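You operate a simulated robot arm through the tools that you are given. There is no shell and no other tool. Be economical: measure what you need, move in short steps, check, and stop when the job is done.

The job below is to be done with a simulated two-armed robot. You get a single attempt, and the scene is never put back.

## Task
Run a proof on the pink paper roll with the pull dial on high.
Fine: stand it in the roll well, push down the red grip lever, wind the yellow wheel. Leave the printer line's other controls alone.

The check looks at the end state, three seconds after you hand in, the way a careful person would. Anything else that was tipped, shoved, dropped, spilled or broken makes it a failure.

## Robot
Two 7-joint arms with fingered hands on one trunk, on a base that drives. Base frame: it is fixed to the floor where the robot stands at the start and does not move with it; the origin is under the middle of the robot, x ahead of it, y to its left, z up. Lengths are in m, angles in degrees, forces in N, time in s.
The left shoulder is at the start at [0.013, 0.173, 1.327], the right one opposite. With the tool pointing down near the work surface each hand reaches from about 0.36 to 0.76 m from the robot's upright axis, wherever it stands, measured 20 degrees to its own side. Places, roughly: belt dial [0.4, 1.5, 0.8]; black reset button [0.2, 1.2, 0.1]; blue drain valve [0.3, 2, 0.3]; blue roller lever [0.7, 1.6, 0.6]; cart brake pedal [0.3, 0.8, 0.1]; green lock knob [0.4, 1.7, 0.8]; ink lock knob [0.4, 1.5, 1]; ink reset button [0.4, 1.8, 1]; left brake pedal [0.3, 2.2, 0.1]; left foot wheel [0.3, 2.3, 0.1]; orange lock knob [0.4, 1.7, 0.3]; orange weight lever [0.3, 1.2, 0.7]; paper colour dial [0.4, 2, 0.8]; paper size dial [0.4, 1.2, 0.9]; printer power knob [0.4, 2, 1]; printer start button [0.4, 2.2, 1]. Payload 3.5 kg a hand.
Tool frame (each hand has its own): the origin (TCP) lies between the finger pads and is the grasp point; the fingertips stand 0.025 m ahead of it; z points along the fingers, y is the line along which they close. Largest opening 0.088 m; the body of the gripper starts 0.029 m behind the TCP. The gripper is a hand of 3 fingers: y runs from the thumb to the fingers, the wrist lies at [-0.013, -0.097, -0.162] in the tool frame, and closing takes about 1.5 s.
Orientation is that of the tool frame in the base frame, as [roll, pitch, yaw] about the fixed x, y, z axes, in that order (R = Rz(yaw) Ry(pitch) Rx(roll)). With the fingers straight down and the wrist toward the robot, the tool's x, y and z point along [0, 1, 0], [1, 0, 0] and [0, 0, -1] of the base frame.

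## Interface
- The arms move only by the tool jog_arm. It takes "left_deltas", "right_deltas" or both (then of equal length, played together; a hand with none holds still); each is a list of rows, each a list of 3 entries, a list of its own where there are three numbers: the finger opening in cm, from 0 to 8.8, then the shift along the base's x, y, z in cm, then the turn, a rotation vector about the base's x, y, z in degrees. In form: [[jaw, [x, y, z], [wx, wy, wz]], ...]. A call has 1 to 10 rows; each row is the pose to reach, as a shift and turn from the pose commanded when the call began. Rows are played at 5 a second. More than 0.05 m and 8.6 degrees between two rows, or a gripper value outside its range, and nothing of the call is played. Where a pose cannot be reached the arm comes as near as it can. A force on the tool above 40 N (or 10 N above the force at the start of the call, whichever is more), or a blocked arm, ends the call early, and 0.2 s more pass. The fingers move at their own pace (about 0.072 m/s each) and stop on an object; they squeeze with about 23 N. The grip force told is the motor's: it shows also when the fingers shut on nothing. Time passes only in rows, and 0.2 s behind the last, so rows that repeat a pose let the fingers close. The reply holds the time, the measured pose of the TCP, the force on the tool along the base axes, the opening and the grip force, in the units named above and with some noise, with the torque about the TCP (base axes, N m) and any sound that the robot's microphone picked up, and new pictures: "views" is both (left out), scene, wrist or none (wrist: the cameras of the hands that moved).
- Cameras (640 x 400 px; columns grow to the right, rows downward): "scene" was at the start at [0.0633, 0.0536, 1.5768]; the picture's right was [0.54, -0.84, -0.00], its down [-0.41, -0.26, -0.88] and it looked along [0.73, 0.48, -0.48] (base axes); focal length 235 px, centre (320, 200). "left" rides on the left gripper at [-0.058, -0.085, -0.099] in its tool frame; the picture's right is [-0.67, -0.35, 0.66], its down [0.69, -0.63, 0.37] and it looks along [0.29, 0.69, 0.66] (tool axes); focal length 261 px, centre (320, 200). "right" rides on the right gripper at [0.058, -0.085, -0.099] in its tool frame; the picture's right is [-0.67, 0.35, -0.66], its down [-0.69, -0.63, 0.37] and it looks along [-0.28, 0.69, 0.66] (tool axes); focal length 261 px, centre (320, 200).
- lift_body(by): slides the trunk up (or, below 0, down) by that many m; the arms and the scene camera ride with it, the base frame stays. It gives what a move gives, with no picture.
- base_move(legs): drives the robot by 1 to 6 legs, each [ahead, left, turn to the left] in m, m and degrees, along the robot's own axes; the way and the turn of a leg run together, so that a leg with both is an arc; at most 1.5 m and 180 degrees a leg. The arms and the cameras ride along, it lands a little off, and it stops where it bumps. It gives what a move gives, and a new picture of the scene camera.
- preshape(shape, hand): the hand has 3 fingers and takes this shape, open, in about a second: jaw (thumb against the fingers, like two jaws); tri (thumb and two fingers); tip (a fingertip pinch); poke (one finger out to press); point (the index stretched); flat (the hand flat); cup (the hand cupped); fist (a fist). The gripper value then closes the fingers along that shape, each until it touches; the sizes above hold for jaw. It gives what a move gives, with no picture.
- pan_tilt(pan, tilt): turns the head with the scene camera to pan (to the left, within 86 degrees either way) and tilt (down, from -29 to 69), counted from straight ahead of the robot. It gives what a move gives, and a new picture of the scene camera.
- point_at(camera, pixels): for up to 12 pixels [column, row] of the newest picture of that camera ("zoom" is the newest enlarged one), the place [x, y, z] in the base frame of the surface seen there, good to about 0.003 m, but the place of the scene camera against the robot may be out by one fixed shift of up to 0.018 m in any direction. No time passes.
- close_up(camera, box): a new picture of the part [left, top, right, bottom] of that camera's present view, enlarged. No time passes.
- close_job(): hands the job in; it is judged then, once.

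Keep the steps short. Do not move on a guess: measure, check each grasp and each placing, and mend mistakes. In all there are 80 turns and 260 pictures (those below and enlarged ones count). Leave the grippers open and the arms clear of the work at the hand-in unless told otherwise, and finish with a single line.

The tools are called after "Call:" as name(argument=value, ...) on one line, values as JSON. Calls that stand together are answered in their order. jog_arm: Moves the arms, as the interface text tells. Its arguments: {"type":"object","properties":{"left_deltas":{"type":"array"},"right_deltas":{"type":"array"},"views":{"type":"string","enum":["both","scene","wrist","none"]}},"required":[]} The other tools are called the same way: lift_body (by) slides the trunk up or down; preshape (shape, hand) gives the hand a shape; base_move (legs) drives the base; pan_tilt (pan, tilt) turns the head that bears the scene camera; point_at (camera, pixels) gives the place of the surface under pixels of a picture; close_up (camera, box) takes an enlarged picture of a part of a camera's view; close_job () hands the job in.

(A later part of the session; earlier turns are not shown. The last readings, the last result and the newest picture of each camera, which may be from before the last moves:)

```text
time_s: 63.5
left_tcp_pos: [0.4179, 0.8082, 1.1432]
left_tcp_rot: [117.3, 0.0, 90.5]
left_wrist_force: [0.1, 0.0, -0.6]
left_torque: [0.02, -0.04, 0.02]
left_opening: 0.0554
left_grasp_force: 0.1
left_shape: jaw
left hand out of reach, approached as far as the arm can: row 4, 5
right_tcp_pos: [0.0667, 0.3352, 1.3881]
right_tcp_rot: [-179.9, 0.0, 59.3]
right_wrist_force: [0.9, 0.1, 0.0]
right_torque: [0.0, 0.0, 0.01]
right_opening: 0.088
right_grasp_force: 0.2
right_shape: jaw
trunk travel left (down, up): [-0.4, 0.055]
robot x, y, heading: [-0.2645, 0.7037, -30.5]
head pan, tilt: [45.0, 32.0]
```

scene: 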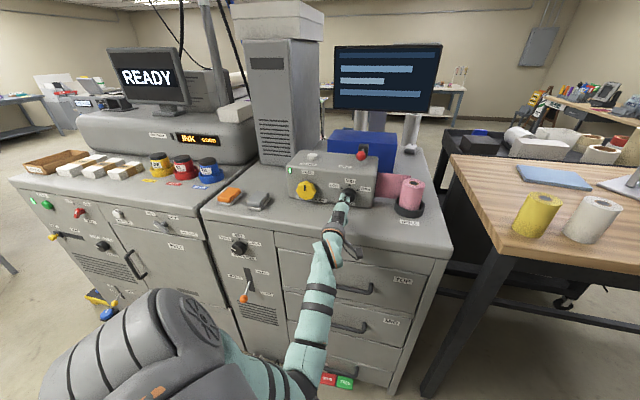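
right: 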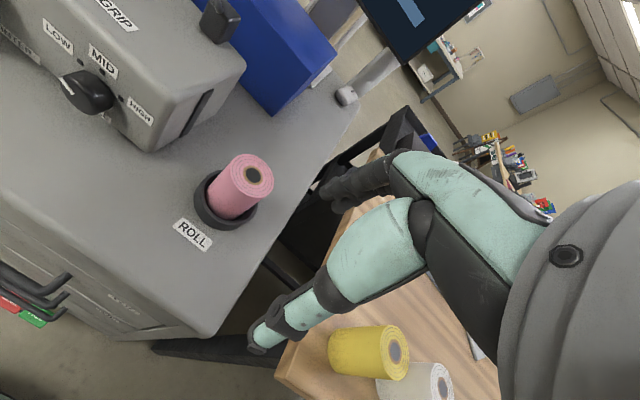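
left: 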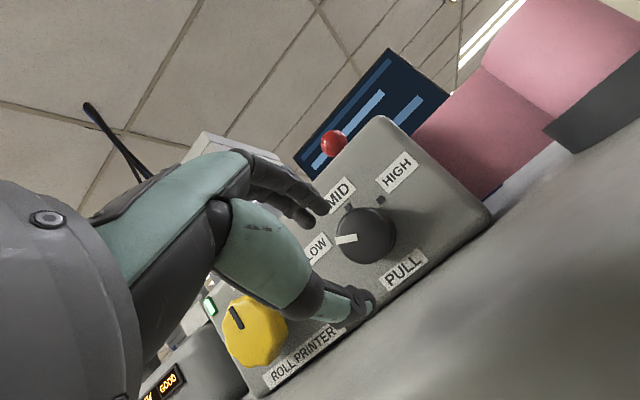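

Lined up in front of the knob. Now roll the hand −56° about the knob axis (counter-clockwise) at x about 0.44, before engaging.

Call:
jog_arm(left_deltas=[[5.5, [1, 0.2, -0.1], [-8, 0, 0]], [5.5, [2, 0.2, -0.1], [-16, 0, 0]], [5.5, [2, 0.2, -0.1], [-24, 0, 0]], [5.5, [2, 0.2, -0.1], [-32, 0, 0]], [5.5, [2, 0.2, -0.1], [-40, 0, 0]], [5.5, [2, 0.2, -0.1], [-48, 0, 0]], [5.5, [2, 0.2, -0.1], [-56, 0, 0]], [5.5, [2, 0.2, -0.1], [-56, 0, 0]]])

```text
time_s: 65.5
left_tcp_pos: [0.4514, 0.8465, 1.2622]
left_tcp_rot: [126.7, 52.5, 103.8]
left_wrist_force: [-0.2, 0.1, 0.4]
left_torque: [0.02, -0.03, 0.0]
left_opening: 0.055
left_grasp_force: 0.0
left_shape: jaw
left hand out of reach, approached as far as the arm can: row 1, 2, 3, 4, 5, 6, 7, 8
right_tcp_pos: [0.0663, 0.3343, 1.3896]
right_tcp_rot: [-179.9, -0.1, 59.2]
right_wrist_force: [0.3, 0.3, 0.4]
right_torque: [-0.01, 0.03, -0.02]
right_opening: 0.0882
right_grasp_force: 0.1
right_shape: jaw
trunk travel left (down, up): [-0.4, 0.055]
robot x, y, heading: [-0.2644, 0.7111, -30.7]
head pan, tilt: [45.0, 32.0]
stopped in row 8 (left hand): the arm was blocked; the commanded pose is now the measured one
```

scene: 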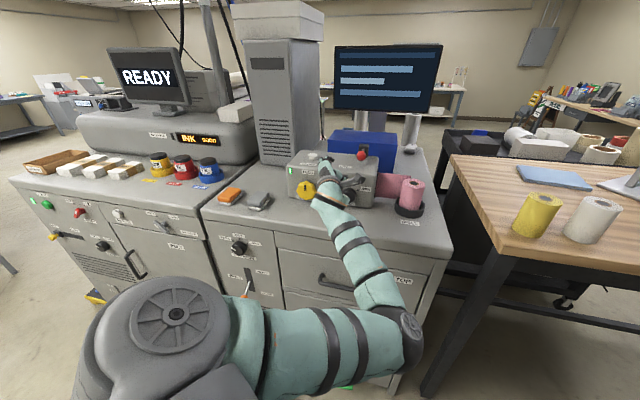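
left: 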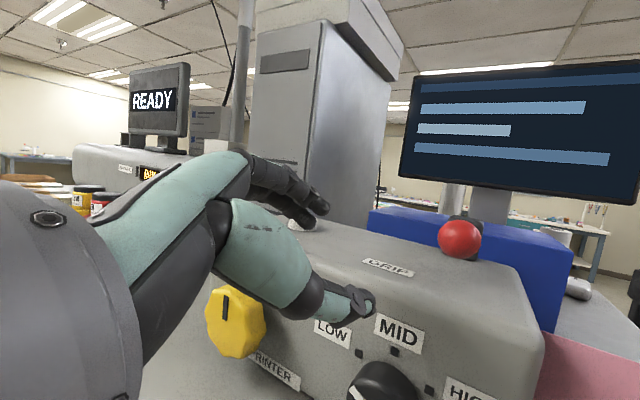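

The rolled pose works but not this low with the trunk up; it sits at z 1.262. Lowering the trunk 0.12 brings the hand straight down to the knob's height, with clearance in front.

Call:
lift_body(by=-0.12)

Call:
jog_arm(left_deltas=[[5.5, [-0.5, -1.5, 0], [0, 0, 0]], [5.5, [-1, -3.5, 0], [0, 0, 0]], [5.5, [-1, -3.5, 0], [0, 0, 0]]])

```text
time_s: 67.0
left_tcp_pos: [0.4506, 0.8439, 1.1421]
left_tcp_rot: [127.0, 52.5, 103.9]
left_wrist_force: [0.3, 0.3, -0.7]
left_torque: [0.01, 0.0, 0.03]
left_opening: 0.0549
left_grasp_force: 0.1
left_shape: jaw
right_tcp_pos: [0.0673, 0.3342, 1.2701]
right_tcp_rot: [-179.8, -0.2, 59.3]
right_wrist_force: [-0.1, 0.4, 1.0]
right_torque: [0.01, 0.0, 0.0]
right_opening: 0.0879
right_grasp_force: 0.0
right_shape: jaw
trunk travel left (down, up): [-0.28, 0.175]
robot x, y, heading: [-0.2646, 0.7083, -30.9]
head pan, tilt: [45.0, 32.0]
```

```text
time_s: 68.0
left_tcp_pos: [0.4521, 0.8507, 1.1607]
left_tcp_rot: [123.2, 51.9, 104.6]
left_wrist_force: [0.6, 0.5, 1.0]
left_torque: [-0.01, 0.03, 0.01]
left_opening: 0.0552
left_grasp_force: 0.1
left_shape: jaw
left hand out of reach, approached as far as the arm can: row 2, 3
right_tcp_pos: [0.0667, 0.3346, 1.2684]
right_tcp_rot: [-179.9, 0.0, 59.2]
right_wrist_force: [0.2, 0.8, 0.5]
right_torque: [0.05, -0.02, 0.0]
right_opening: 0.0878
right_grasp_force: 0.0
right_shape: jaw
trunk travel left (down, up): [-0.28, 0.175]
robot x, y, heading: [-0.2665, 0.7068, -30.7]
head pan, tilt: [45.0, 32.0]
stopped in row 3 (left hand): the arm was blocked; the commanded pose is now the measured one
```

scene: 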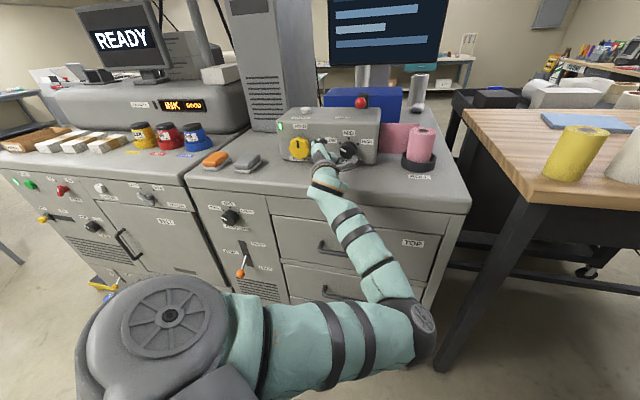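
left: 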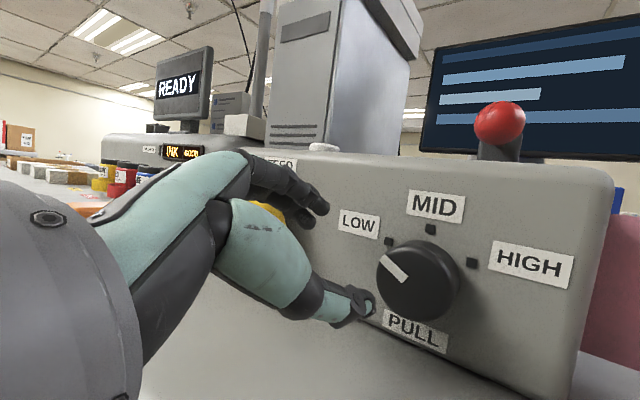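

At this extreme roll the arm resists moving right. I'll return toward roll about −6° at this trunk height and see how freely it moves there.

Call:
jog_arm(left_deltas=[[5.5, [-1.2, 0, 0], [8, 0, 0]], [5.5, [-1.2, -0.5, -0.5], [16, 0, 0]], [5.5, [-1.2, -1, -1], [24, 0, 0]], [5.5, [-1.2, -2, -1.5], [32, 0, 0]], [5.5, [-1.2, -3, -2], [40, 0, 0]], [5.5, [-1.2, -4, -2], [48, 0, 0]], [5.5, [-1.2, -4, -2], [48, 0, 0]]])

```text
time_s: 69.6
left_tcp_pos: [0.4396, 0.8064, 1.1386]
left_tcp_rot: [112.7, 4.7, 98.7]
left_wrist_force: [0.3, -0.4, 0.3]
left_torque: [0.01, -0.03, 0.0]
left_opening: 0.0547
left_grasp_force: 0.0
left_shape: jaw
right_tcp_pos: [0.0671, 0.334, 1.2686]
right_tcp_rot: [-179.9, -0.1, 59.2]
right_wrist_force: [0.0, 0.2, 1.0]
right_torque: [0.01, 0.01, -0.02]
right_opening: 0.0877
right_grasp_force: 0.1
right_shape: jaw
trunk travel left (down, up): [-0.28, 0.175]
robot x, y, heading: [-0.262, 0.7035, -30.8]
head pan, tilt: [45.0, 32.0]
```

scene: 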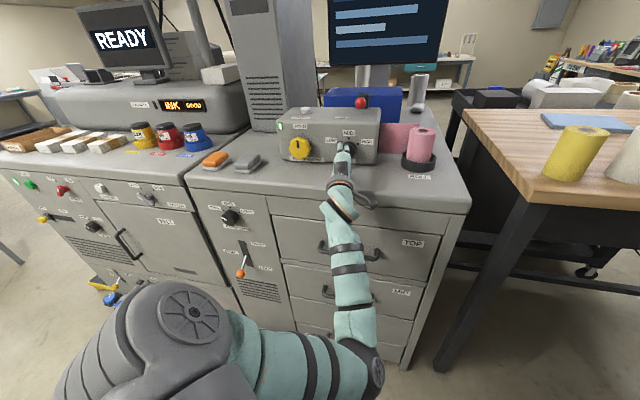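
left: 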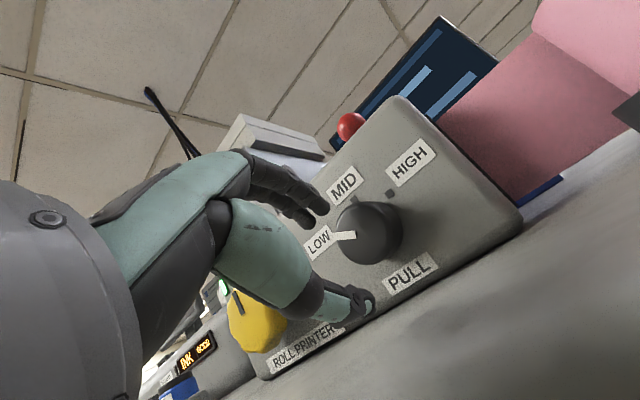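

This pose tracks freely. I'll correct the 8° yaw and advance so the fingers straddle the knob (tips about 1 cm off the panel), open 5.5 cm.

Call:
jog_arm(left_deltas=[[5.5, [0, 0.5, 0.3], [0, 0, -8]], [5.5, [2, 0.5, 0.3], [0, 0, -8]], [5.5, [4, 0.5, 0.3], [0, 0, -8]], [5.5, [5.3, 0.5, 0.3], [0, 0, -8]], [5.5, [5.3, 0.5, 0.3], [0, 0, -8]]])

```text
time_s: 70.8
left_tcp_pos: [0.4901, 0.8125, 1.1423]
left_tcp_rot: [112.6, 4.7, 90.9]
left_wrist_force: [0.2, -0.5, 1.1]
left_torque: [-0.01, -0.02, 0.01]
left_opening: 0.0551
left_grasp_force: 0.2
left_shape: jaw
right_tcp_pos: [0.0661, 0.3332, 1.2678]
right_tcp_rot: [-179.9, -0.2, 59.3]
right_wrist_force: [-0.5, 0.3, 0.0]
right_torque: [0.02, -0.02, 0.02]
right_opening: 0.0877
right_grasp_force: 0.0
right_shape: jaw
trunk travel left (down, up): [-0.28, 0.175]
robot x, y, heading: [-0.2654, 0.7018, -30.6]
head pan, tilt: [45.0, 32.0]
```

scene: 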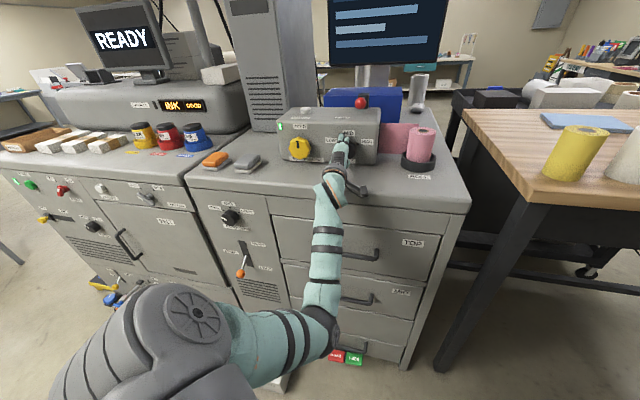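
left: 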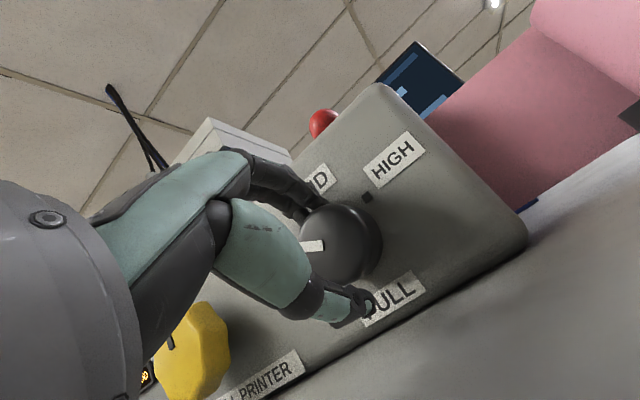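

The fingers straddle the knob with no contact. I'll move 0.5 cm further in and close.

Call:
jog_arm(left_deltas=[[5.5, [0.5, 0, 0], [0, 0, 0]], [2.5, [0.5, 0, 0], [0, 0, 0]], [2.5, [0.5, 0, 0], [0, 0, 0]], [2.5, [0.5, 0, 0], [0, 0, 0]], [2.5, [0.5, 0, 0], [0, 0, 0]], [2.5, [0.5, 0, 0], [0, 0, 0]]], views="wrist")

```text
time_s: 72.2
left_tcp_pos: [0.4936, 0.8126, 1.1429]
left_tcp_rot: [112.5, 4.8, 90.9]
left_wrist_force: [-7.2, 0.2, 4.7]
left_torque: [0.02, -0.2, 0.0]
left_opening: 0.043
left_grasp_force: 22.8
left_shape: jaw
right_tcp_pos: [0.0655, 0.3348, 1.2684]
right_tcp_rot: [-180.0, 0.0, 59.3]
right_wrist_force: [-0.6, -0.1, 0.1]
right_torque: [0.01, -0.02, 0.01]
right_opening: 0.0881
right_grasp_force: 0.1
right_shape: jaw
trunk travel left (down, up): [-0.28, 0.175]
robot x, y, heading: [-0.2633, 0.7059, -30.6]
head pan, tilt: [45.0, 32.0]
```

left: 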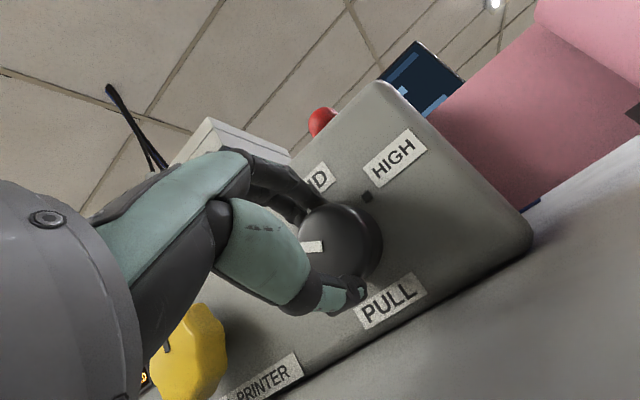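

Gripped (0.043, 23 N). Now turn +48° about the knob axis (clockwise as seen from the robot).

Call:
jog_arm(left_deltas=[[2.5, [0, 0, 0], [8, 0, 0]], [2.5, [0, 0, 0], [16, 0, 0]], [2.5, [0, 0, 0], [24, 0, 0]], [2.5, [0, 0, 0], [32, 0, 0]], [2.5, [0, 0, 0], [40, 0, 0]], [2.5, [0, 0, 0], [48, 0, 0]], [2.5, [0, 0, 0], [48, 0, 0]]])

```text
time_s: 73.8
left_tcp_pos: [0.4932, 0.8114, 1.1446]
left_tcp_rot: [111.6, -43.5, 91.3]
left_wrist_force: [-12.2, -9.9, 4.9]
left_torque: [-0.13, -0.41, -0.4]
left_opening: 0.0427
left_grasp_force: 23.4
left_shape: jaw
right_tcp_pos: [0.0628, 0.3321, 1.2689]
right_tcp_rot: [-180.0, -0.3, 59.2]
right_wrist_force: [0.5, 0.4, 0.5]
right_torque: [0.01, -0.01, 0.01]
right_opening: 0.0877
right_grasp_force: 0.1
right_shape: jaw
trunk travel left (down, up): [-0.28, 0.175]
robot x, y, heading: [-0.2647, 0.707, -30.9]
head pan, tilt: [45.0, 32.0]
```

scene: 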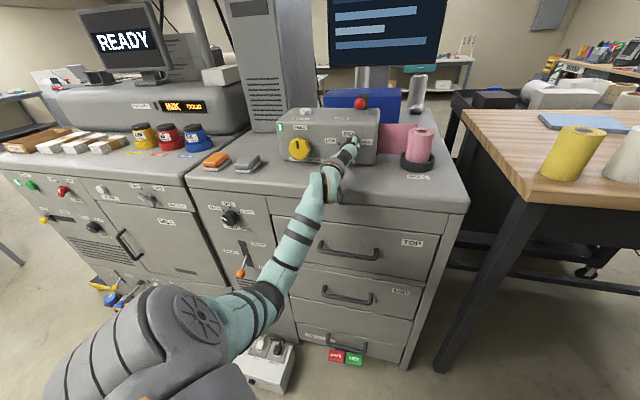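
left: 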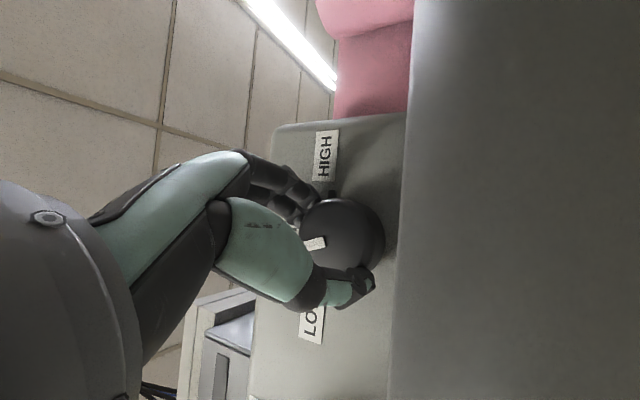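

The knob turned with the hand (pointer fixed in the view while the labels rotated). Continue a further 40°.

Call:
jog_arm(left_deltas=[[2.5, [0, 0, 0], [8, 0, 0]], [2.5, [0, 0, 0], [16, 0, 0]], [2.5, [0, 0, 0], [24, 0, 0]], [2.5, [0, 0, 0], [32, 0, 0]], [2.5, [0, 0, 0], [40, 0, 0]], [2.5, [0, 0, 0], [40, 0, 0]]])

```text
time_s: 75.2
left_tcp_pos: [0.4926, 0.809, 1.1464]
left_tcp_rot: [102.6, -83.5, 99.9]
left_wrist_force: [-19.7, -15.5, -1.2]
left_torque: [-0.27, -0.11, -0.94]
left_opening: 0.0418
left_grasp_force: 23.0
left_shape: jaw
right_tcp_pos: [0.0621, 0.3297, 1.2684]
right_tcp_rot: [-179.9, -0.4, 59.3]
right_wrist_force: [-0.3, 0.8, 0.0]
right_torque: [0.0, 0.03, 0.01]
right_opening: 0.0879
right_grasp_force: 0.1
right_shape: jaw
trunk travel left (down, up): [-0.28, 0.175]
robot x, y, heading: [-0.2648, 0.7083, -30.7]
head pan, tilt: [45.0, 32.0]
```

scene: 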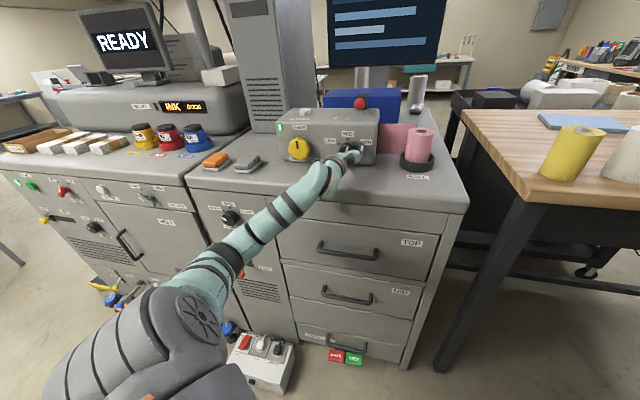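
left: 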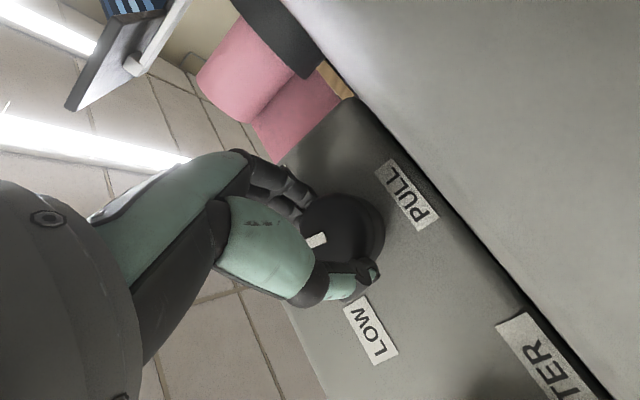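

About 88° done and it is still gripping. I'll ease the side force slightly and turn the remaining 32°.

Call:
jog_arm(left_deltas=[[2.5, [-0.2, -0.2, 0], [8, 0, 0]], [2.5, [-0.3, -0.3, 0], [16, 0, 0]], [2.5, [-0.3, -0.3, 0], [24, 0, 0]], [2.5, [-0.3, -0.3, 0], [32, 0, 0]], [2.5, [-0.3, -0.3, 0], [32, 0, 0]]])

Call:
close_up(camera="scene", box=[270, 80, 410, 180])

```text
time_s: 76.4
left_tcp_pos: [0.4926, 0.8062, 1.1433]
left_tcp_rot: [-65.2, -64.5, -92.3]
left_wrist_force: [-11.1, -14.2, -4.6]
left_torque: [-0.1, 0.26, -0.8]
left_opening: 0.0423
left_grasp_force: 22.7
left_shape: jaw
right_tcp_pos: [0.0636, 0.3304, 1.2678]
right_tcp_rot: [-179.9, -0.2, 59.2]
right_wrist_force: [-0.2, -1.1, -0.8]
right_torque: [0.01, 0.0, 0.02]
right_opening: 0.0879
right_grasp_force: 0.1
right_shape: jaw
trunk travel left (down, up): [-0.28, 0.175]
robot x, y, heading: [-0.2602, 0.7071, -30.5]
head pan, tilt: [45.0, 32.0]
```

scene: 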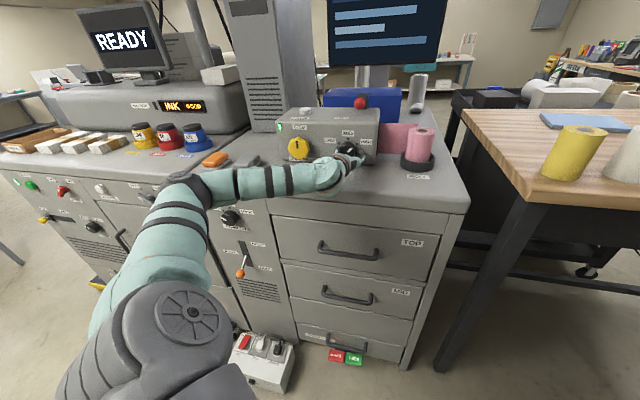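
left: 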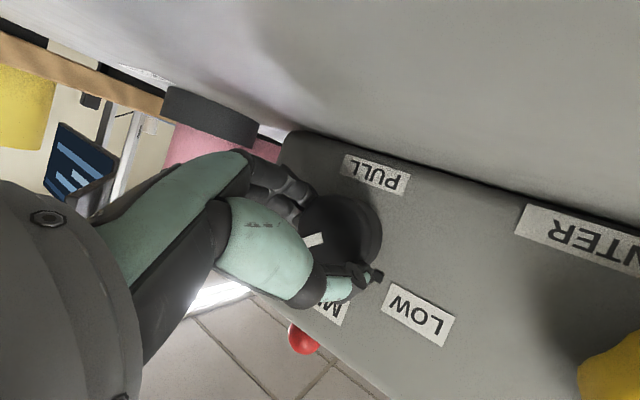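

```text
4.00 times, centred on (340, 130) of scene
```

zoom: 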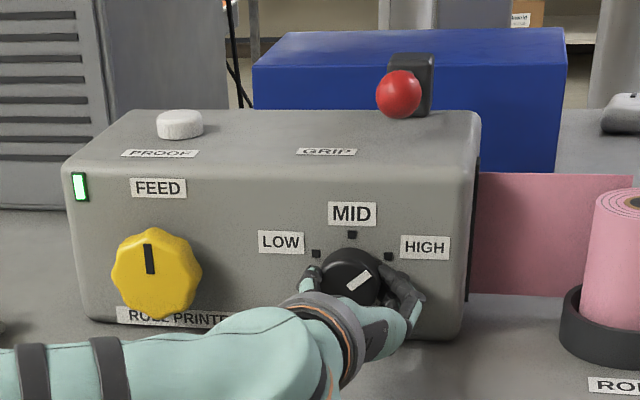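

The pointer now points toward HIGH. I'll release and back straight out to check.

Call:
jog_arm(left_deltas=[[5.5, [0, 0.3, 0], [0, 0, 0]], [5.5, [0, 0.3, 0], [0, 0, 0]], [5.5, [0, 0.3, 0], [0, 0, 0]], [5.5, [-3, 0.3, 0], [0, 0, 0]], [5.5, [-6, 0.3, 1], [0, 0, 0]], [5.5, [-8, 3, 2], [0, 0, 0]], [5.5, [-8, 6, 2], [0, 0, 0]]])

Call:
close_up(camera="scene", box=[300, 110, 400, 180])

```text
time_s: 78.0
left_tcp_pos: [0.4134, 0.8684, 1.1608]
left_tcp_rot: [-65.6, -64.8, -91.9]
left_wrist_force: [0.0, 0.5, -0.4]
left_torque: [0.02, 0.01, 0.0]
left_opening: 0.0548
left_grasp_force: 0.1
left_shape: jaw
right_tcp_pos: [0.0672, 0.336, 1.2687]
right_tcp_rot: [-180.0, -0.2, 59.2]
right_wrist_force: [-0.6, 0.2, -0.7]
right_torque: [0.02, 0.03, 0.02]
right_opening: 0.0878
right_grasp_force: 0.1
right_shape: jaw
trunk travel left (down, up): [-0.28, 0.175]
robot x, y, heading: [-0.2695, 0.7088, -30.6]
head pan, tilt: [45.0, 32.0]
```

scene: 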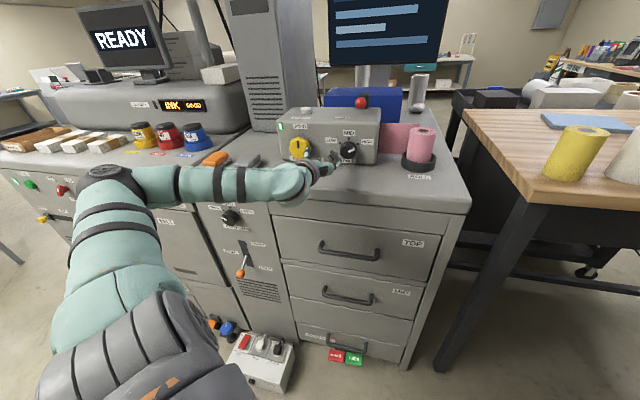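
left: 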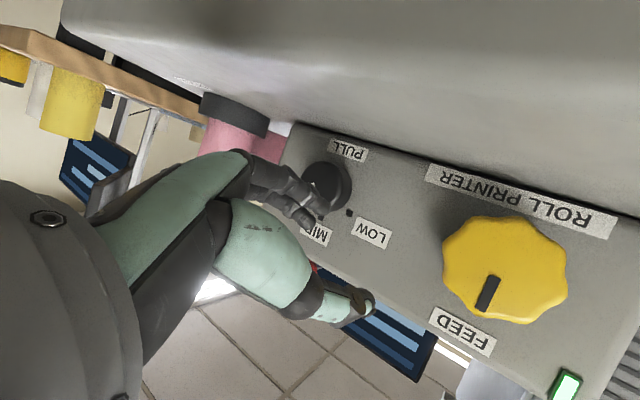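

```text
5.71 times, centred on (350, 145) of scene
```

zoom: 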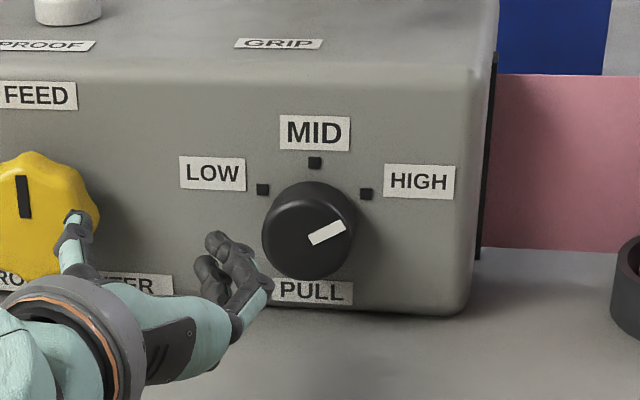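

The pointer is clearly on HIGH. Next the yellow wheel (y 0.96, z 1.147). I'll retreat the hand a bit, then shift the base 0.148 m along +y so the same arm motion applies.

Call:
jog_arm(left_deltas=[[8.8, [-2, -1, 2], [0, 0, 0]], [8.8, [-4, -3, 4], [0, 0, 0]], [8.8, [-4, -5, 5], [0, 0, 0]]], views="none")

Call:
base_move(legs=[[-0.0755, 0.127, 0]])

```text
time_s: 78.8
left_tcp_pos: [0.3764, 0.825, 1.1956]
left_tcp_rot: [-69.4, -63.7, -87.9]
left_wrist_force: [-0.2, -2.4, 7.9]
left_torque: [-0.1, 0.64, 0.23]
left_opening: 0.0878
left_grasp_force: 0.1
left_shape: jaw
right_tcp_pos: [0.0688, 0.3349, 1.2702]
right_tcp_rot: [-179.8, -0.1, 59.3]
right_wrist_force: [0.9, 0.3, -0.3]
right_torque: [0.0, 0.01, -0.03]
right_opening: 0.088
right_grasp_force: 0.1
right_shape: jaw
trunk travel left (down, up): [-0.28, 0.175]
robot x, y, heading: [-0.2638, 0.7064, -30.8]
head pan, tilt: [45.0, 32.0]
```

```text
time_s: 80.1
left_tcp_pos: [0.3785, 0.9673, 1.2117]
left_tcp_rot: [-65.7, -64.6, -91.9]
left_wrist_force: [0.3, 0.1, -0.1]
left_torque: [0.0, -0.01, 0.03]
left_opening: 0.088
left_grasp_force: 0.0
left_shape: jaw
right_tcp_pos: [0.0706, 0.4809, 1.2686]
right_tcp_rot: [-179.8, -0.2, 59.1]
right_wrist_force: [0.2, -0.4, -0.4]
right_torque: [0.02, -0.01, -0.01]
right_opening: 0.0878
right_grasp_force: 0.1
right_shape: jaw
trunk travel left (down, up): [-0.28, 0.175]
robot x, y, heading: [-0.2597, 0.8574, -31.0]
head pan, tilt: [45.0, 32.0]
```

scene: 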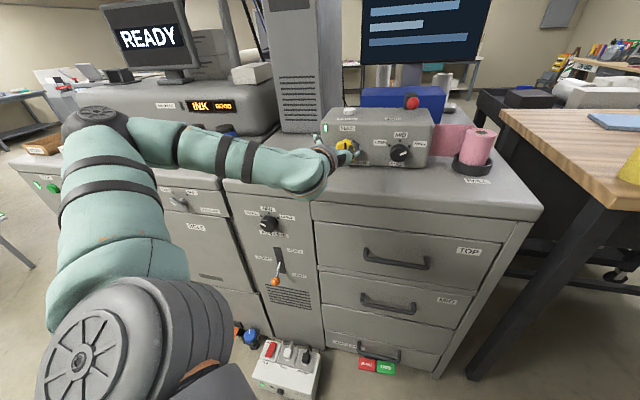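

There was a brief 8 N touch during that retreat, so I'll check that the dial and wheel are unchanged.

Call:
close_up(camera="scene", box=[300, 90, 460, 190])

Call:
close_up(camera="scene", box=[160, 110, 320, 240])

```text
4.00 times, centred on (380, 140) of scene
```

zoom: 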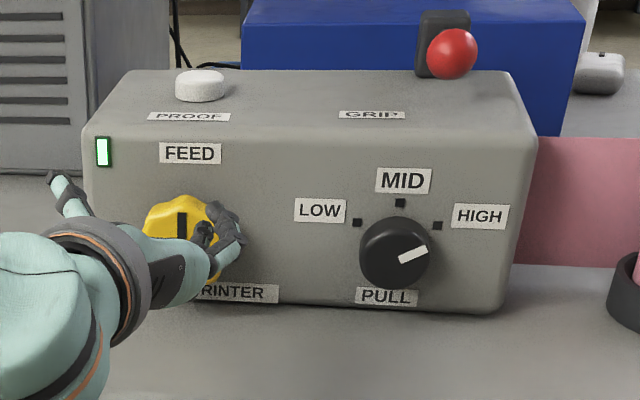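

```text
3.08 times, centred on (240, 175) of scene
```

zoom: 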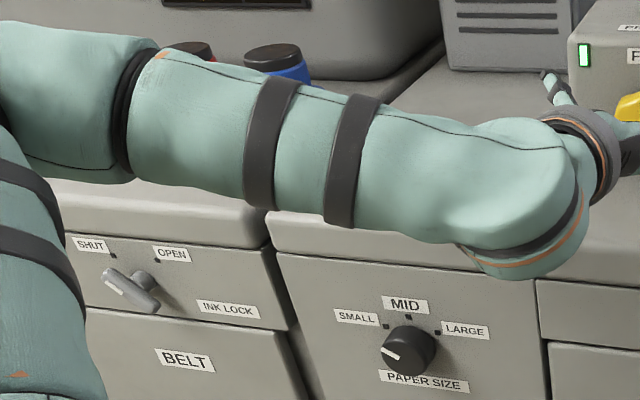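

All intact (dial HIGH, wheel mark up). Now roll the hand back counter-clockwise about x, staying in front of the wheel, open.

Call:
jog_arm(left_deltas=[[8.8, [0, 0, 0], [-8, 0, 0]], [8.8, [0, 0, 0], [-16, 0, 0]], [8.8, [0, 0, 0], [-24, 0, 0]], [8.8, [0, 0, 0], [-32, 0, 0]], [8.8, [1, 0, 0], [-40, 0, 0]], [8.8, [2, 0, 0], [-48, 0, 0]], [8.8, [3, 0, 0], [-56, 0, 0]], [8.8, [4, 0, -1], [-64, 0, 0]], [8.8, [4, 0, -2], [-72, 0, 0]], [8.8, [4, 0, -2], [-80, 0, 0]]], views="none")

Call:
jog_arm(left_deltas=[[8.8, [0, 0, -1], [-8, 0, 0]], [8.8, [0, 0, -2], [-16, 0, 0]], [8.8, [0, 0, -3], [-24, 0, 0]], [8.8, [0, 0, -3.5], [-32, 0, 0]], [8.8, [0, 0, -3.5], [-32, 0, 0]]])

```text
time_s: 82.3
left_tcp_pos: [0.418, 0.9664, 1.1912]
left_tcp_rot: [112.1, -35.3, 91.2]
left_wrist_force: [-0.5, 1.1, -0.3]
left_torque: [0.0, -0.03, 0.0]
left_opening: 0.0876
left_grasp_force: 0.0
left_shape: jaw
left hand out of reach, approached as far as the arm can: row 3, 4
right_tcp_pos: [0.0709, 0.482, 1.2686]
right_tcp_rot: [-179.9, -0.1, 59.1]
right_wrist_force: [-0.7, -1.0, 0.3]
right_torque: [0.03, -0.03, -0.01]
right_opening: 0.088
right_grasp_force: 0.0
right_shape: jaw
trunk travel left (down, up): [-0.28, 0.175]
robot x, y, heading: [-0.261, 0.8569, -30.9]
head pan, tilt: [45.0, 32.0]
```

```text
time_s: 83.5
left_tcp_pos: [0.418, 0.969, 1.1569]
left_tcp_rot: [112.6, -3.1, 90.9]
left_wrist_force: [-0.4, 0.4, 0.3]
left_torque: [0.04, 0.02, -0.02]
left_opening: 0.0877
left_grasp_force: 0.1
left_shape: jaw
right_tcp_pos: [0.0697, 0.4838, 1.2694]
right_tcp_rot: [-179.9, -0.1, 59.1]
right_wrist_force: [0.4, -0.2, 0.4]
right_torque: [-0.01, -0.01, 0.02]
right_opening: 0.0878
right_grasp_force: 0.0
right_shape: jaw
trunk travel left (down, up): [-0.28, 0.175]
robot x, y, heading: [-0.2594, 0.8568, -30.9]
head pan, tilt: [45.0, 32.0]
```

scene: 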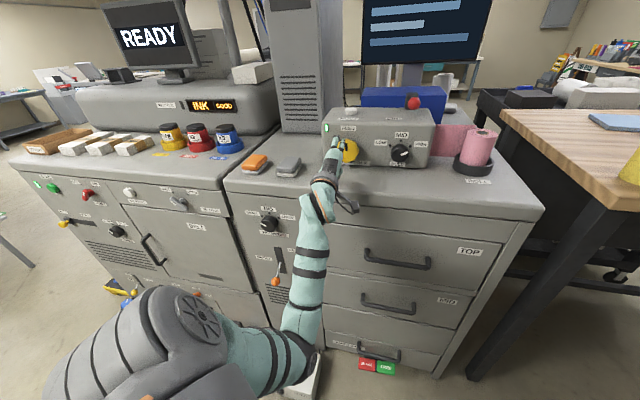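
left: 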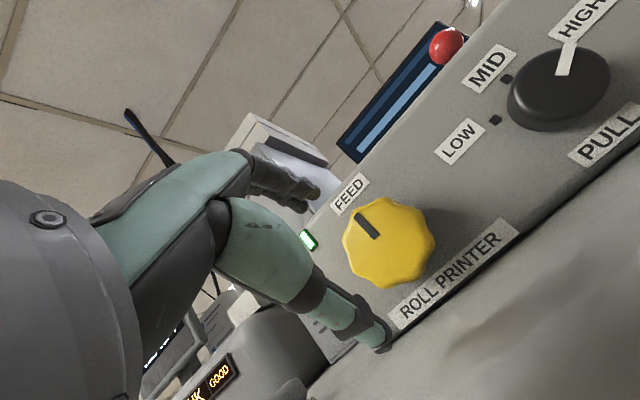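

Great view. Measure the wheel.

Call:
point_at(camera="left", pixels=[[386, 242], [349, 250], [425, 235], [378, 205], [395, 280], [350, 222], [420, 265], [388, 300]])

```text
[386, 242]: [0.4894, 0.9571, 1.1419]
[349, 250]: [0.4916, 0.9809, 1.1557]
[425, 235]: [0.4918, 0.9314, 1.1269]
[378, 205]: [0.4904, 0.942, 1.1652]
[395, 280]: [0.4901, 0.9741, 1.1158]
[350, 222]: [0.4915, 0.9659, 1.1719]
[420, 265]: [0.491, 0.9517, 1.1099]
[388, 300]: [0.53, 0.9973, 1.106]
```

The wheel centre is (0.958, 1.141). To keep the thumb off the counter I'll grip at roll 30°: align, roll, then advance.

Call:
jog_arm(left_deltas=[[8.4, [0, -0.5, 0], [8, 0, 0]], [8.4, [0, -1.1, -0.5], [16, 0, 0]], [8.4, [0, -1.1, -1], [24, 0, 0]], [8.4, [0, -1.1, -1.5], [28, 0, 0]], [8.4, [2, -1.1, -1.5], [28, 0, 0]], [8.4, [4, -1.1, -1.5], [28, 0, 0]], [8.4, [5.5, -1.1, -1.5], [28, 0, 0]], [8.4, [6.6, -1.1, -1.5], [28, 0, 0]], [8.4, [6.6, -1.1, -1.5], [28, 0, 0]]])

```text
time_s: 85.5
left_tcp_pos: [0.4854, 0.9592, 1.1421]
left_tcp_rot: [112.0, -31.2, 91.2]
left_wrist_force: [0.0, -1.0, 0.4]
left_torque: [0.01, -0.02, -0.02]
left_opening: 0.0844
left_grasp_force: 0.0
left_shape: jaw
right_tcp_pos: [0.0705, 0.4839, 1.2688]
right_tcp_rot: [-179.9, 0.0, 59.1]
right_wrist_force: [0.0, 0.7, -0.2]
right_torque: [0.0, 0.01, -0.01]
right_opening: 0.0876
right_grasp_force: 0.0
right_shape: jaw
trunk travel left (down, up): [-0.28, 0.175]
robot x, y, heading: [-0.2637, 0.8575, -30.8]
head pan, tilt: [45.0, 32.0]
```

scene: 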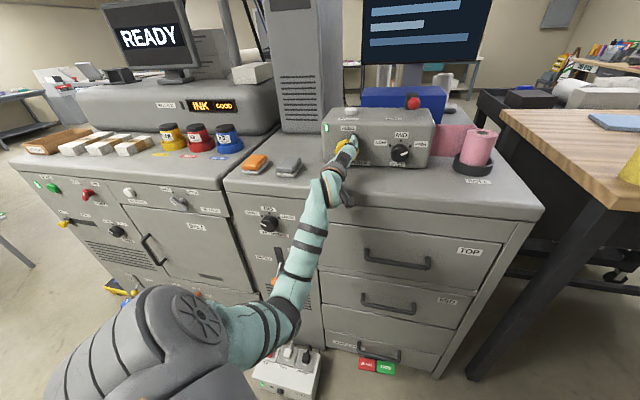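
left: 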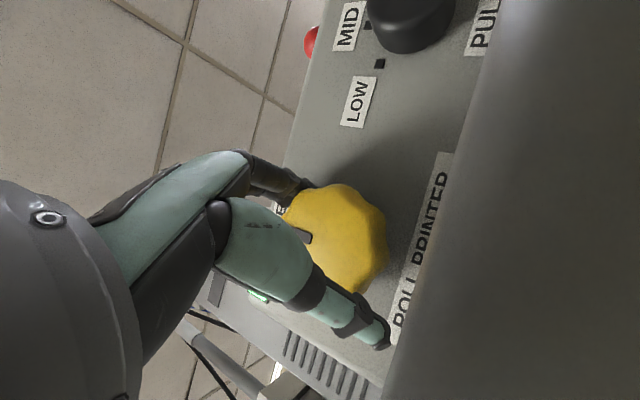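

No contact, and it straddles the wheel. Close, then begin winding clockwise.

Call:
jog_arm(left_deltas=[[4, [0, 0, 0], [0, 0, 0]], [4, [0, 0, 0], [0, 0, 0]], [4, [0, 0, 0], [0, 0, 0]], [4, [0, 0, 0], [0, 0, 0]], [4, [0, 0, 0], [8, 0, 0]], [4, [0, 0, 0], [16, 0, 0]], [4, [0, 0, 0], [24, 0, 0]], [4, [0, 0, 0], [32, 0, 0]], [4, [0, 0, 0], [40, 0, 0]], [4, [0, 0, 0], [48, 0, 0]]])

```text
time_s: 87.7
left_tcp_pos: [0.4855, 0.9581, 1.1414]
left_tcp_rot: [108.0, -79.3, 94.8]
left_wrist_force: [2.7, -1.3, -0.8]
left_torque: [-0.03, 0.06, 0.51]
left_opening: 0.0562
left_grasp_force: 22.6
left_shape: jaw
right_tcp_pos: [0.0717, 0.4843, 1.267]
right_tcp_rot: [-179.8, 0.0, 59.1]
right_wrist_force: [-0.5, 0.2, -0.5]
right_torque: [-0.03, -0.04, 0.01]
right_opening: 0.0877
right_grasp_force: 0.2
right_shape: jaw
trunk travel left (down, up): [-0.28, 0.175]
robot x, y, heading: [-0.2589, 0.8582, -31.0]
head pan, tilt: [45.0, 32.0]
```

scene: 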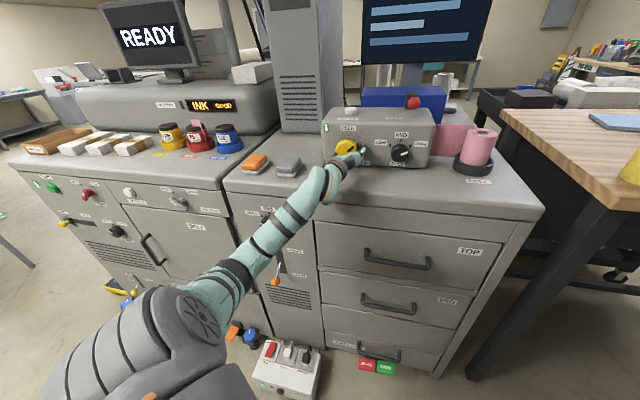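
left: 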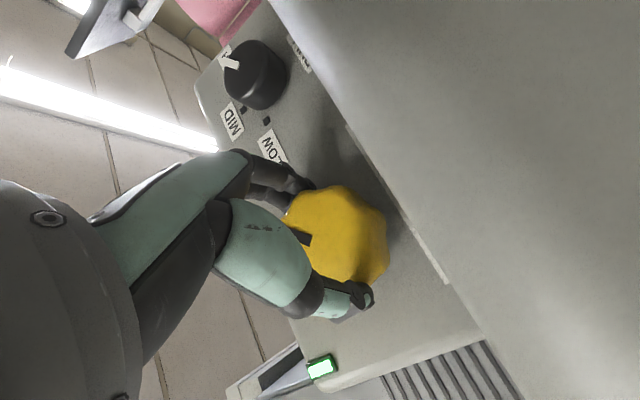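

The wheel turns with the hand (48° so far). Continue another 48°.

Call:
jog_arm(left_deltas=[[4, [0, 0, 0], [8, 0, 0]], [4, [0, 0, 0], [16, 0, 0]], [4, [0, 0, 0], [24, 0, 0]], [4, [0, 0, 0], [32, 0, 0]], [4, [0, 0, 0], [40, 0, 0]], [4, [0, 0, 0], [48, 0, 0]], [4, [0, 0, 0], [48, 0, 0]]])

Call:
close_up(camera="scene", box=[300, 80, 520, 210])

```text
time_s: 89.3
left_tcp_pos: [0.4874, 0.9593, 1.1406]
left_tcp_rot: [-66.3, -52.7, -91.4]
left_wrist_force: [3.1, -0.4, -4.6]
left_torque: [-0.03, -0.08, 0.22]
left_opening: 0.0547
left_grasp_force: 22.9
left_shape: jaw
right_tcp_pos: [0.0714, 0.4852, 1.2674]
right_tcp_rot: [-179.7, 0.0, 59.1]
right_wrist_force: [-0.8, -0.6, -0.7]
right_torque: [0.02, 0.01, -0.01]
right_opening: 0.0879
right_grasp_force: 0.1
right_shape: jaw
trunk travel left (down, up): [-0.28, 0.175]
robot x, y, heading: [-0.2657, 0.8565, -30.7]
head pan, tilt: [45.0, 32.0]
```

scene: 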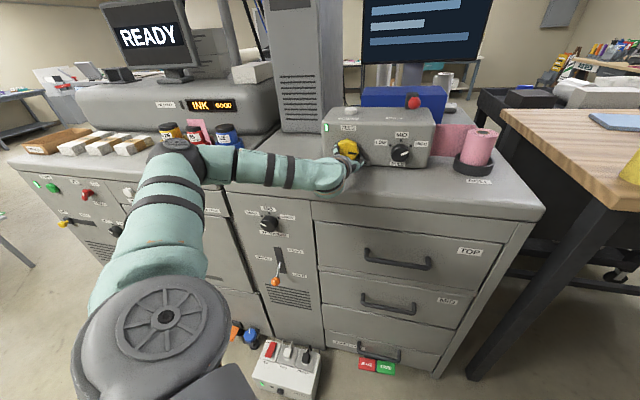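
left: 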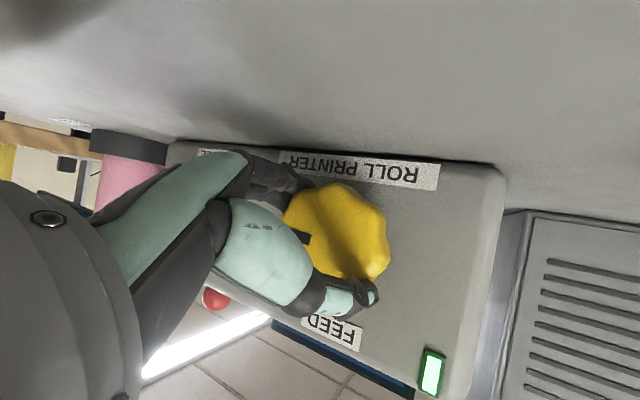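

```text
2.91 times, centred on (410, 145) of scene
```

zoom: 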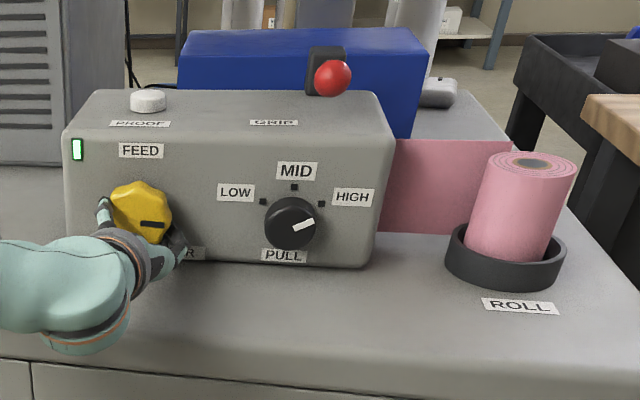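

The wheel has turned about 96°. Something pink now shows near the ink jars at scene (197,130), so zoom there.

Call:
close_up(camera="scene", box=[140, 80, 360, 210])

Call:
point_at(camera="scene", pixels=[[194, 126], [206, 126], [200, 135]])

```text
2.91 times, centred on (250, 145) of scene
```

zoom: 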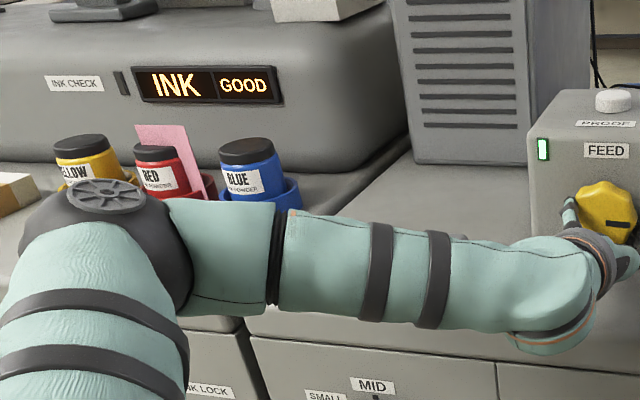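

```text
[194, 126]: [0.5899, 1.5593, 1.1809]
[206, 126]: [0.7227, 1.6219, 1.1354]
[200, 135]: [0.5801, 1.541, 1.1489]
```

A pink paper slip is coming out by the ink jars, evidently fed by the wheel. I'll try winding a bit further in this grip (+32°).

Call:
jog_arm(left_deltas=[[4, [0, 0, 0], [8, 0, 0]], [4, [0, 0, 0], [16, 0, 0]], [4, [0, 0, 0], [24, 0, 0]], [4, [0, 0, 0], [32, 0, 0]], [4, [0, 0, 0], [32, 0, 0]]])

Call:
close_up(camera="scene", box=[140, 60, 440, 230])

```text
time_s: 90.7
left_tcp_pos: [0.474, 0.9624, 1.1302]
left_tcp_rot: [-65.4, -21.0, -93.1]
left_wrist_force: [-2.7, -21.1, 9.2]
left_torque: [-1.02, 1.29, 0.1]
left_opening: 0.0427
left_grasp_force: 23.0
left_shape: jaw
left hand out of reach, approached as far as the arm can: row 2, 3, 4, 5
right_tcp_pos: [0.0677, 0.4802, 1.2678]
right_tcp_rot: [-179.9, -0.2, 58.9]
right_wrist_force: [0.3, -0.4, 0.9]
right_torque: [0.0, 0.0, -0.06]
right_opening: 0.0876
right_grasp_force: 0.1
right_shape: jaw
trunk travel left (down, up): [-0.28, 0.175]
robot x, y, heading: [-0.2627, 0.8542, -31.0]
head pan, tilt: [45.0, 32.0]
stopped in row 5 (left hand): the force on the tool passed its limit at 41 N (the readings are from after the stop); the commanded pose is now the measured one
```

scene: 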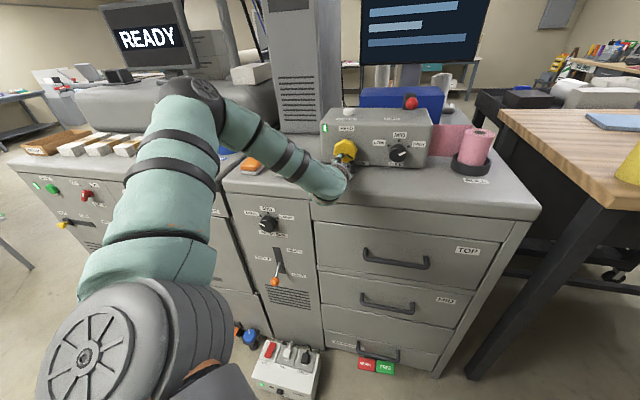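
left: 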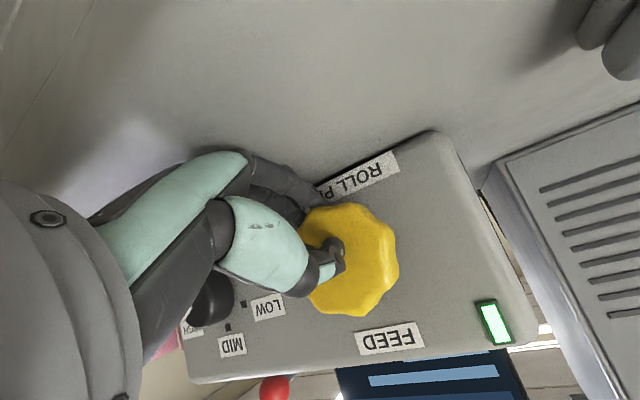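

```text
2.13 times, centred on (290, 145) of scene
```

zoom: 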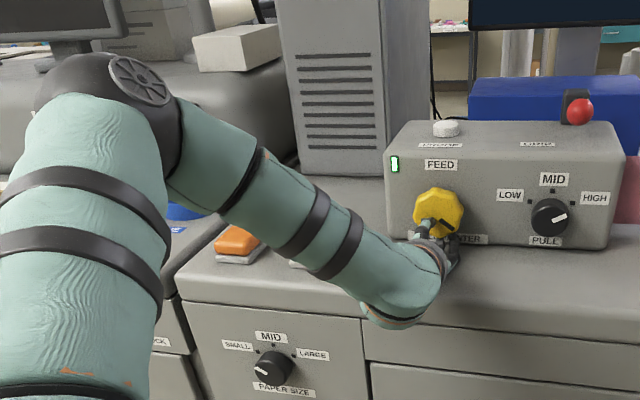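

The grip slipped off at the arm's limit. Open and back straight out.

Call:
jog_arm(left_deltas=[[6, [-1, 0, 0.3], [0, 0, 0]], [7, [-3, 0, 0.5], [0, 0, 0]], [7, [-6, 0, 1], [-4, 0, 0]], [7, [-8, 0, 3], [-10, 0, 0]], [7, [-8, 0, 5], [-18, 0, 0]], [7, [-8, 0, 7], [-26, 0, 0]], [7, [-8, 0, 8], [-34, 0, 0]]])

Call:
close_up(camera="scene", box=[300, 80, 520, 210])

Call:
close_up(camera="scene", box=[20, 10, 300, 190])

```text
time_s: 92.3
left_tcp_pos: [0.3954, 0.9698, 1.2067]
left_tcp_rot: [-63.4, -55.2, -93.9]
left_wrist_force: [0.2, 0.1, 0.3]
left_torque: [-0.01, -0.01, -0.03]
left_opening: 0.0697
left_grasp_force: 0.0
left_shape: jaw
right_tcp_pos: [0.0704, 0.4839, 1.2686]
right_tcp_rot: [-179.9, -0.1, 59.0]
right_wrist_force: [0.1, 1.1, -0.6]
right_torque: [0.02, 0.01, 0.0]
right_opening: 0.0881
right_grasp_force: 0.1
right_shape: jaw
trunk travel left (down, up): [-0.28, 0.175]
robot x, y, heading: [-0.2645, 0.8566, -30.9]
head pan, tilt: [45.0, 32.0]
```

scene: 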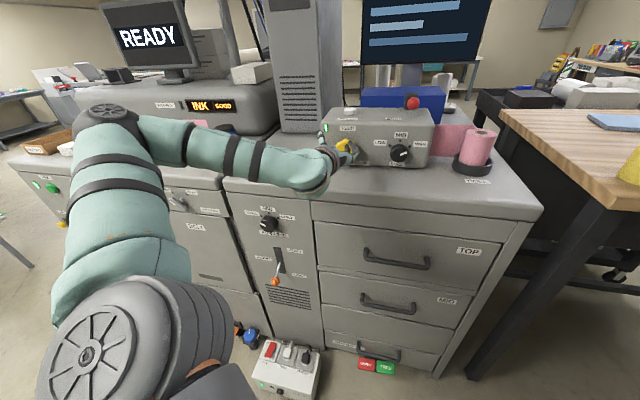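
left: 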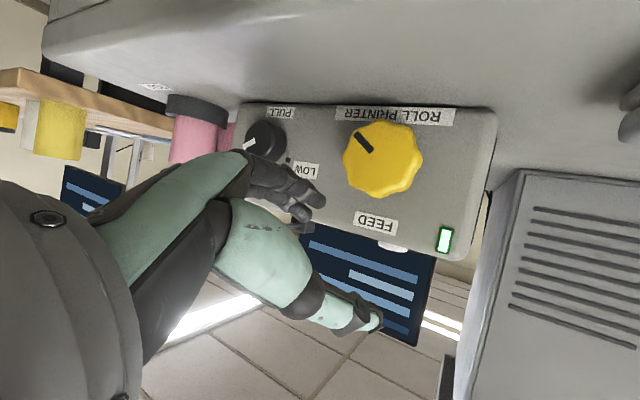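

```text
2.91 times, centred on (410, 145) of scene
```

zoom: 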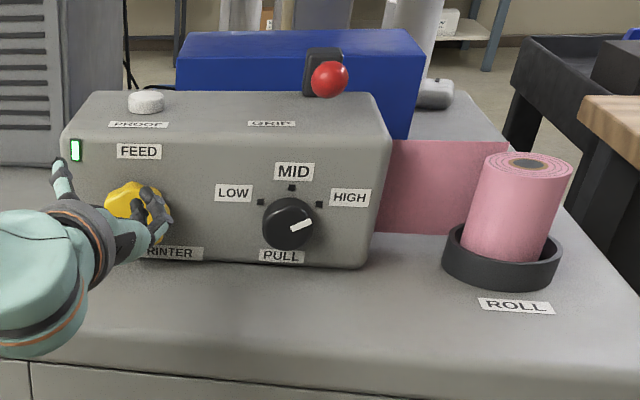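

```text
2.22 times, centred on (160, 100) of scene
```

zoom: 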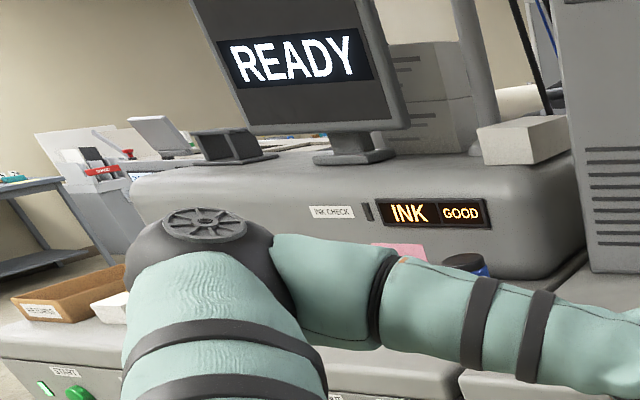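

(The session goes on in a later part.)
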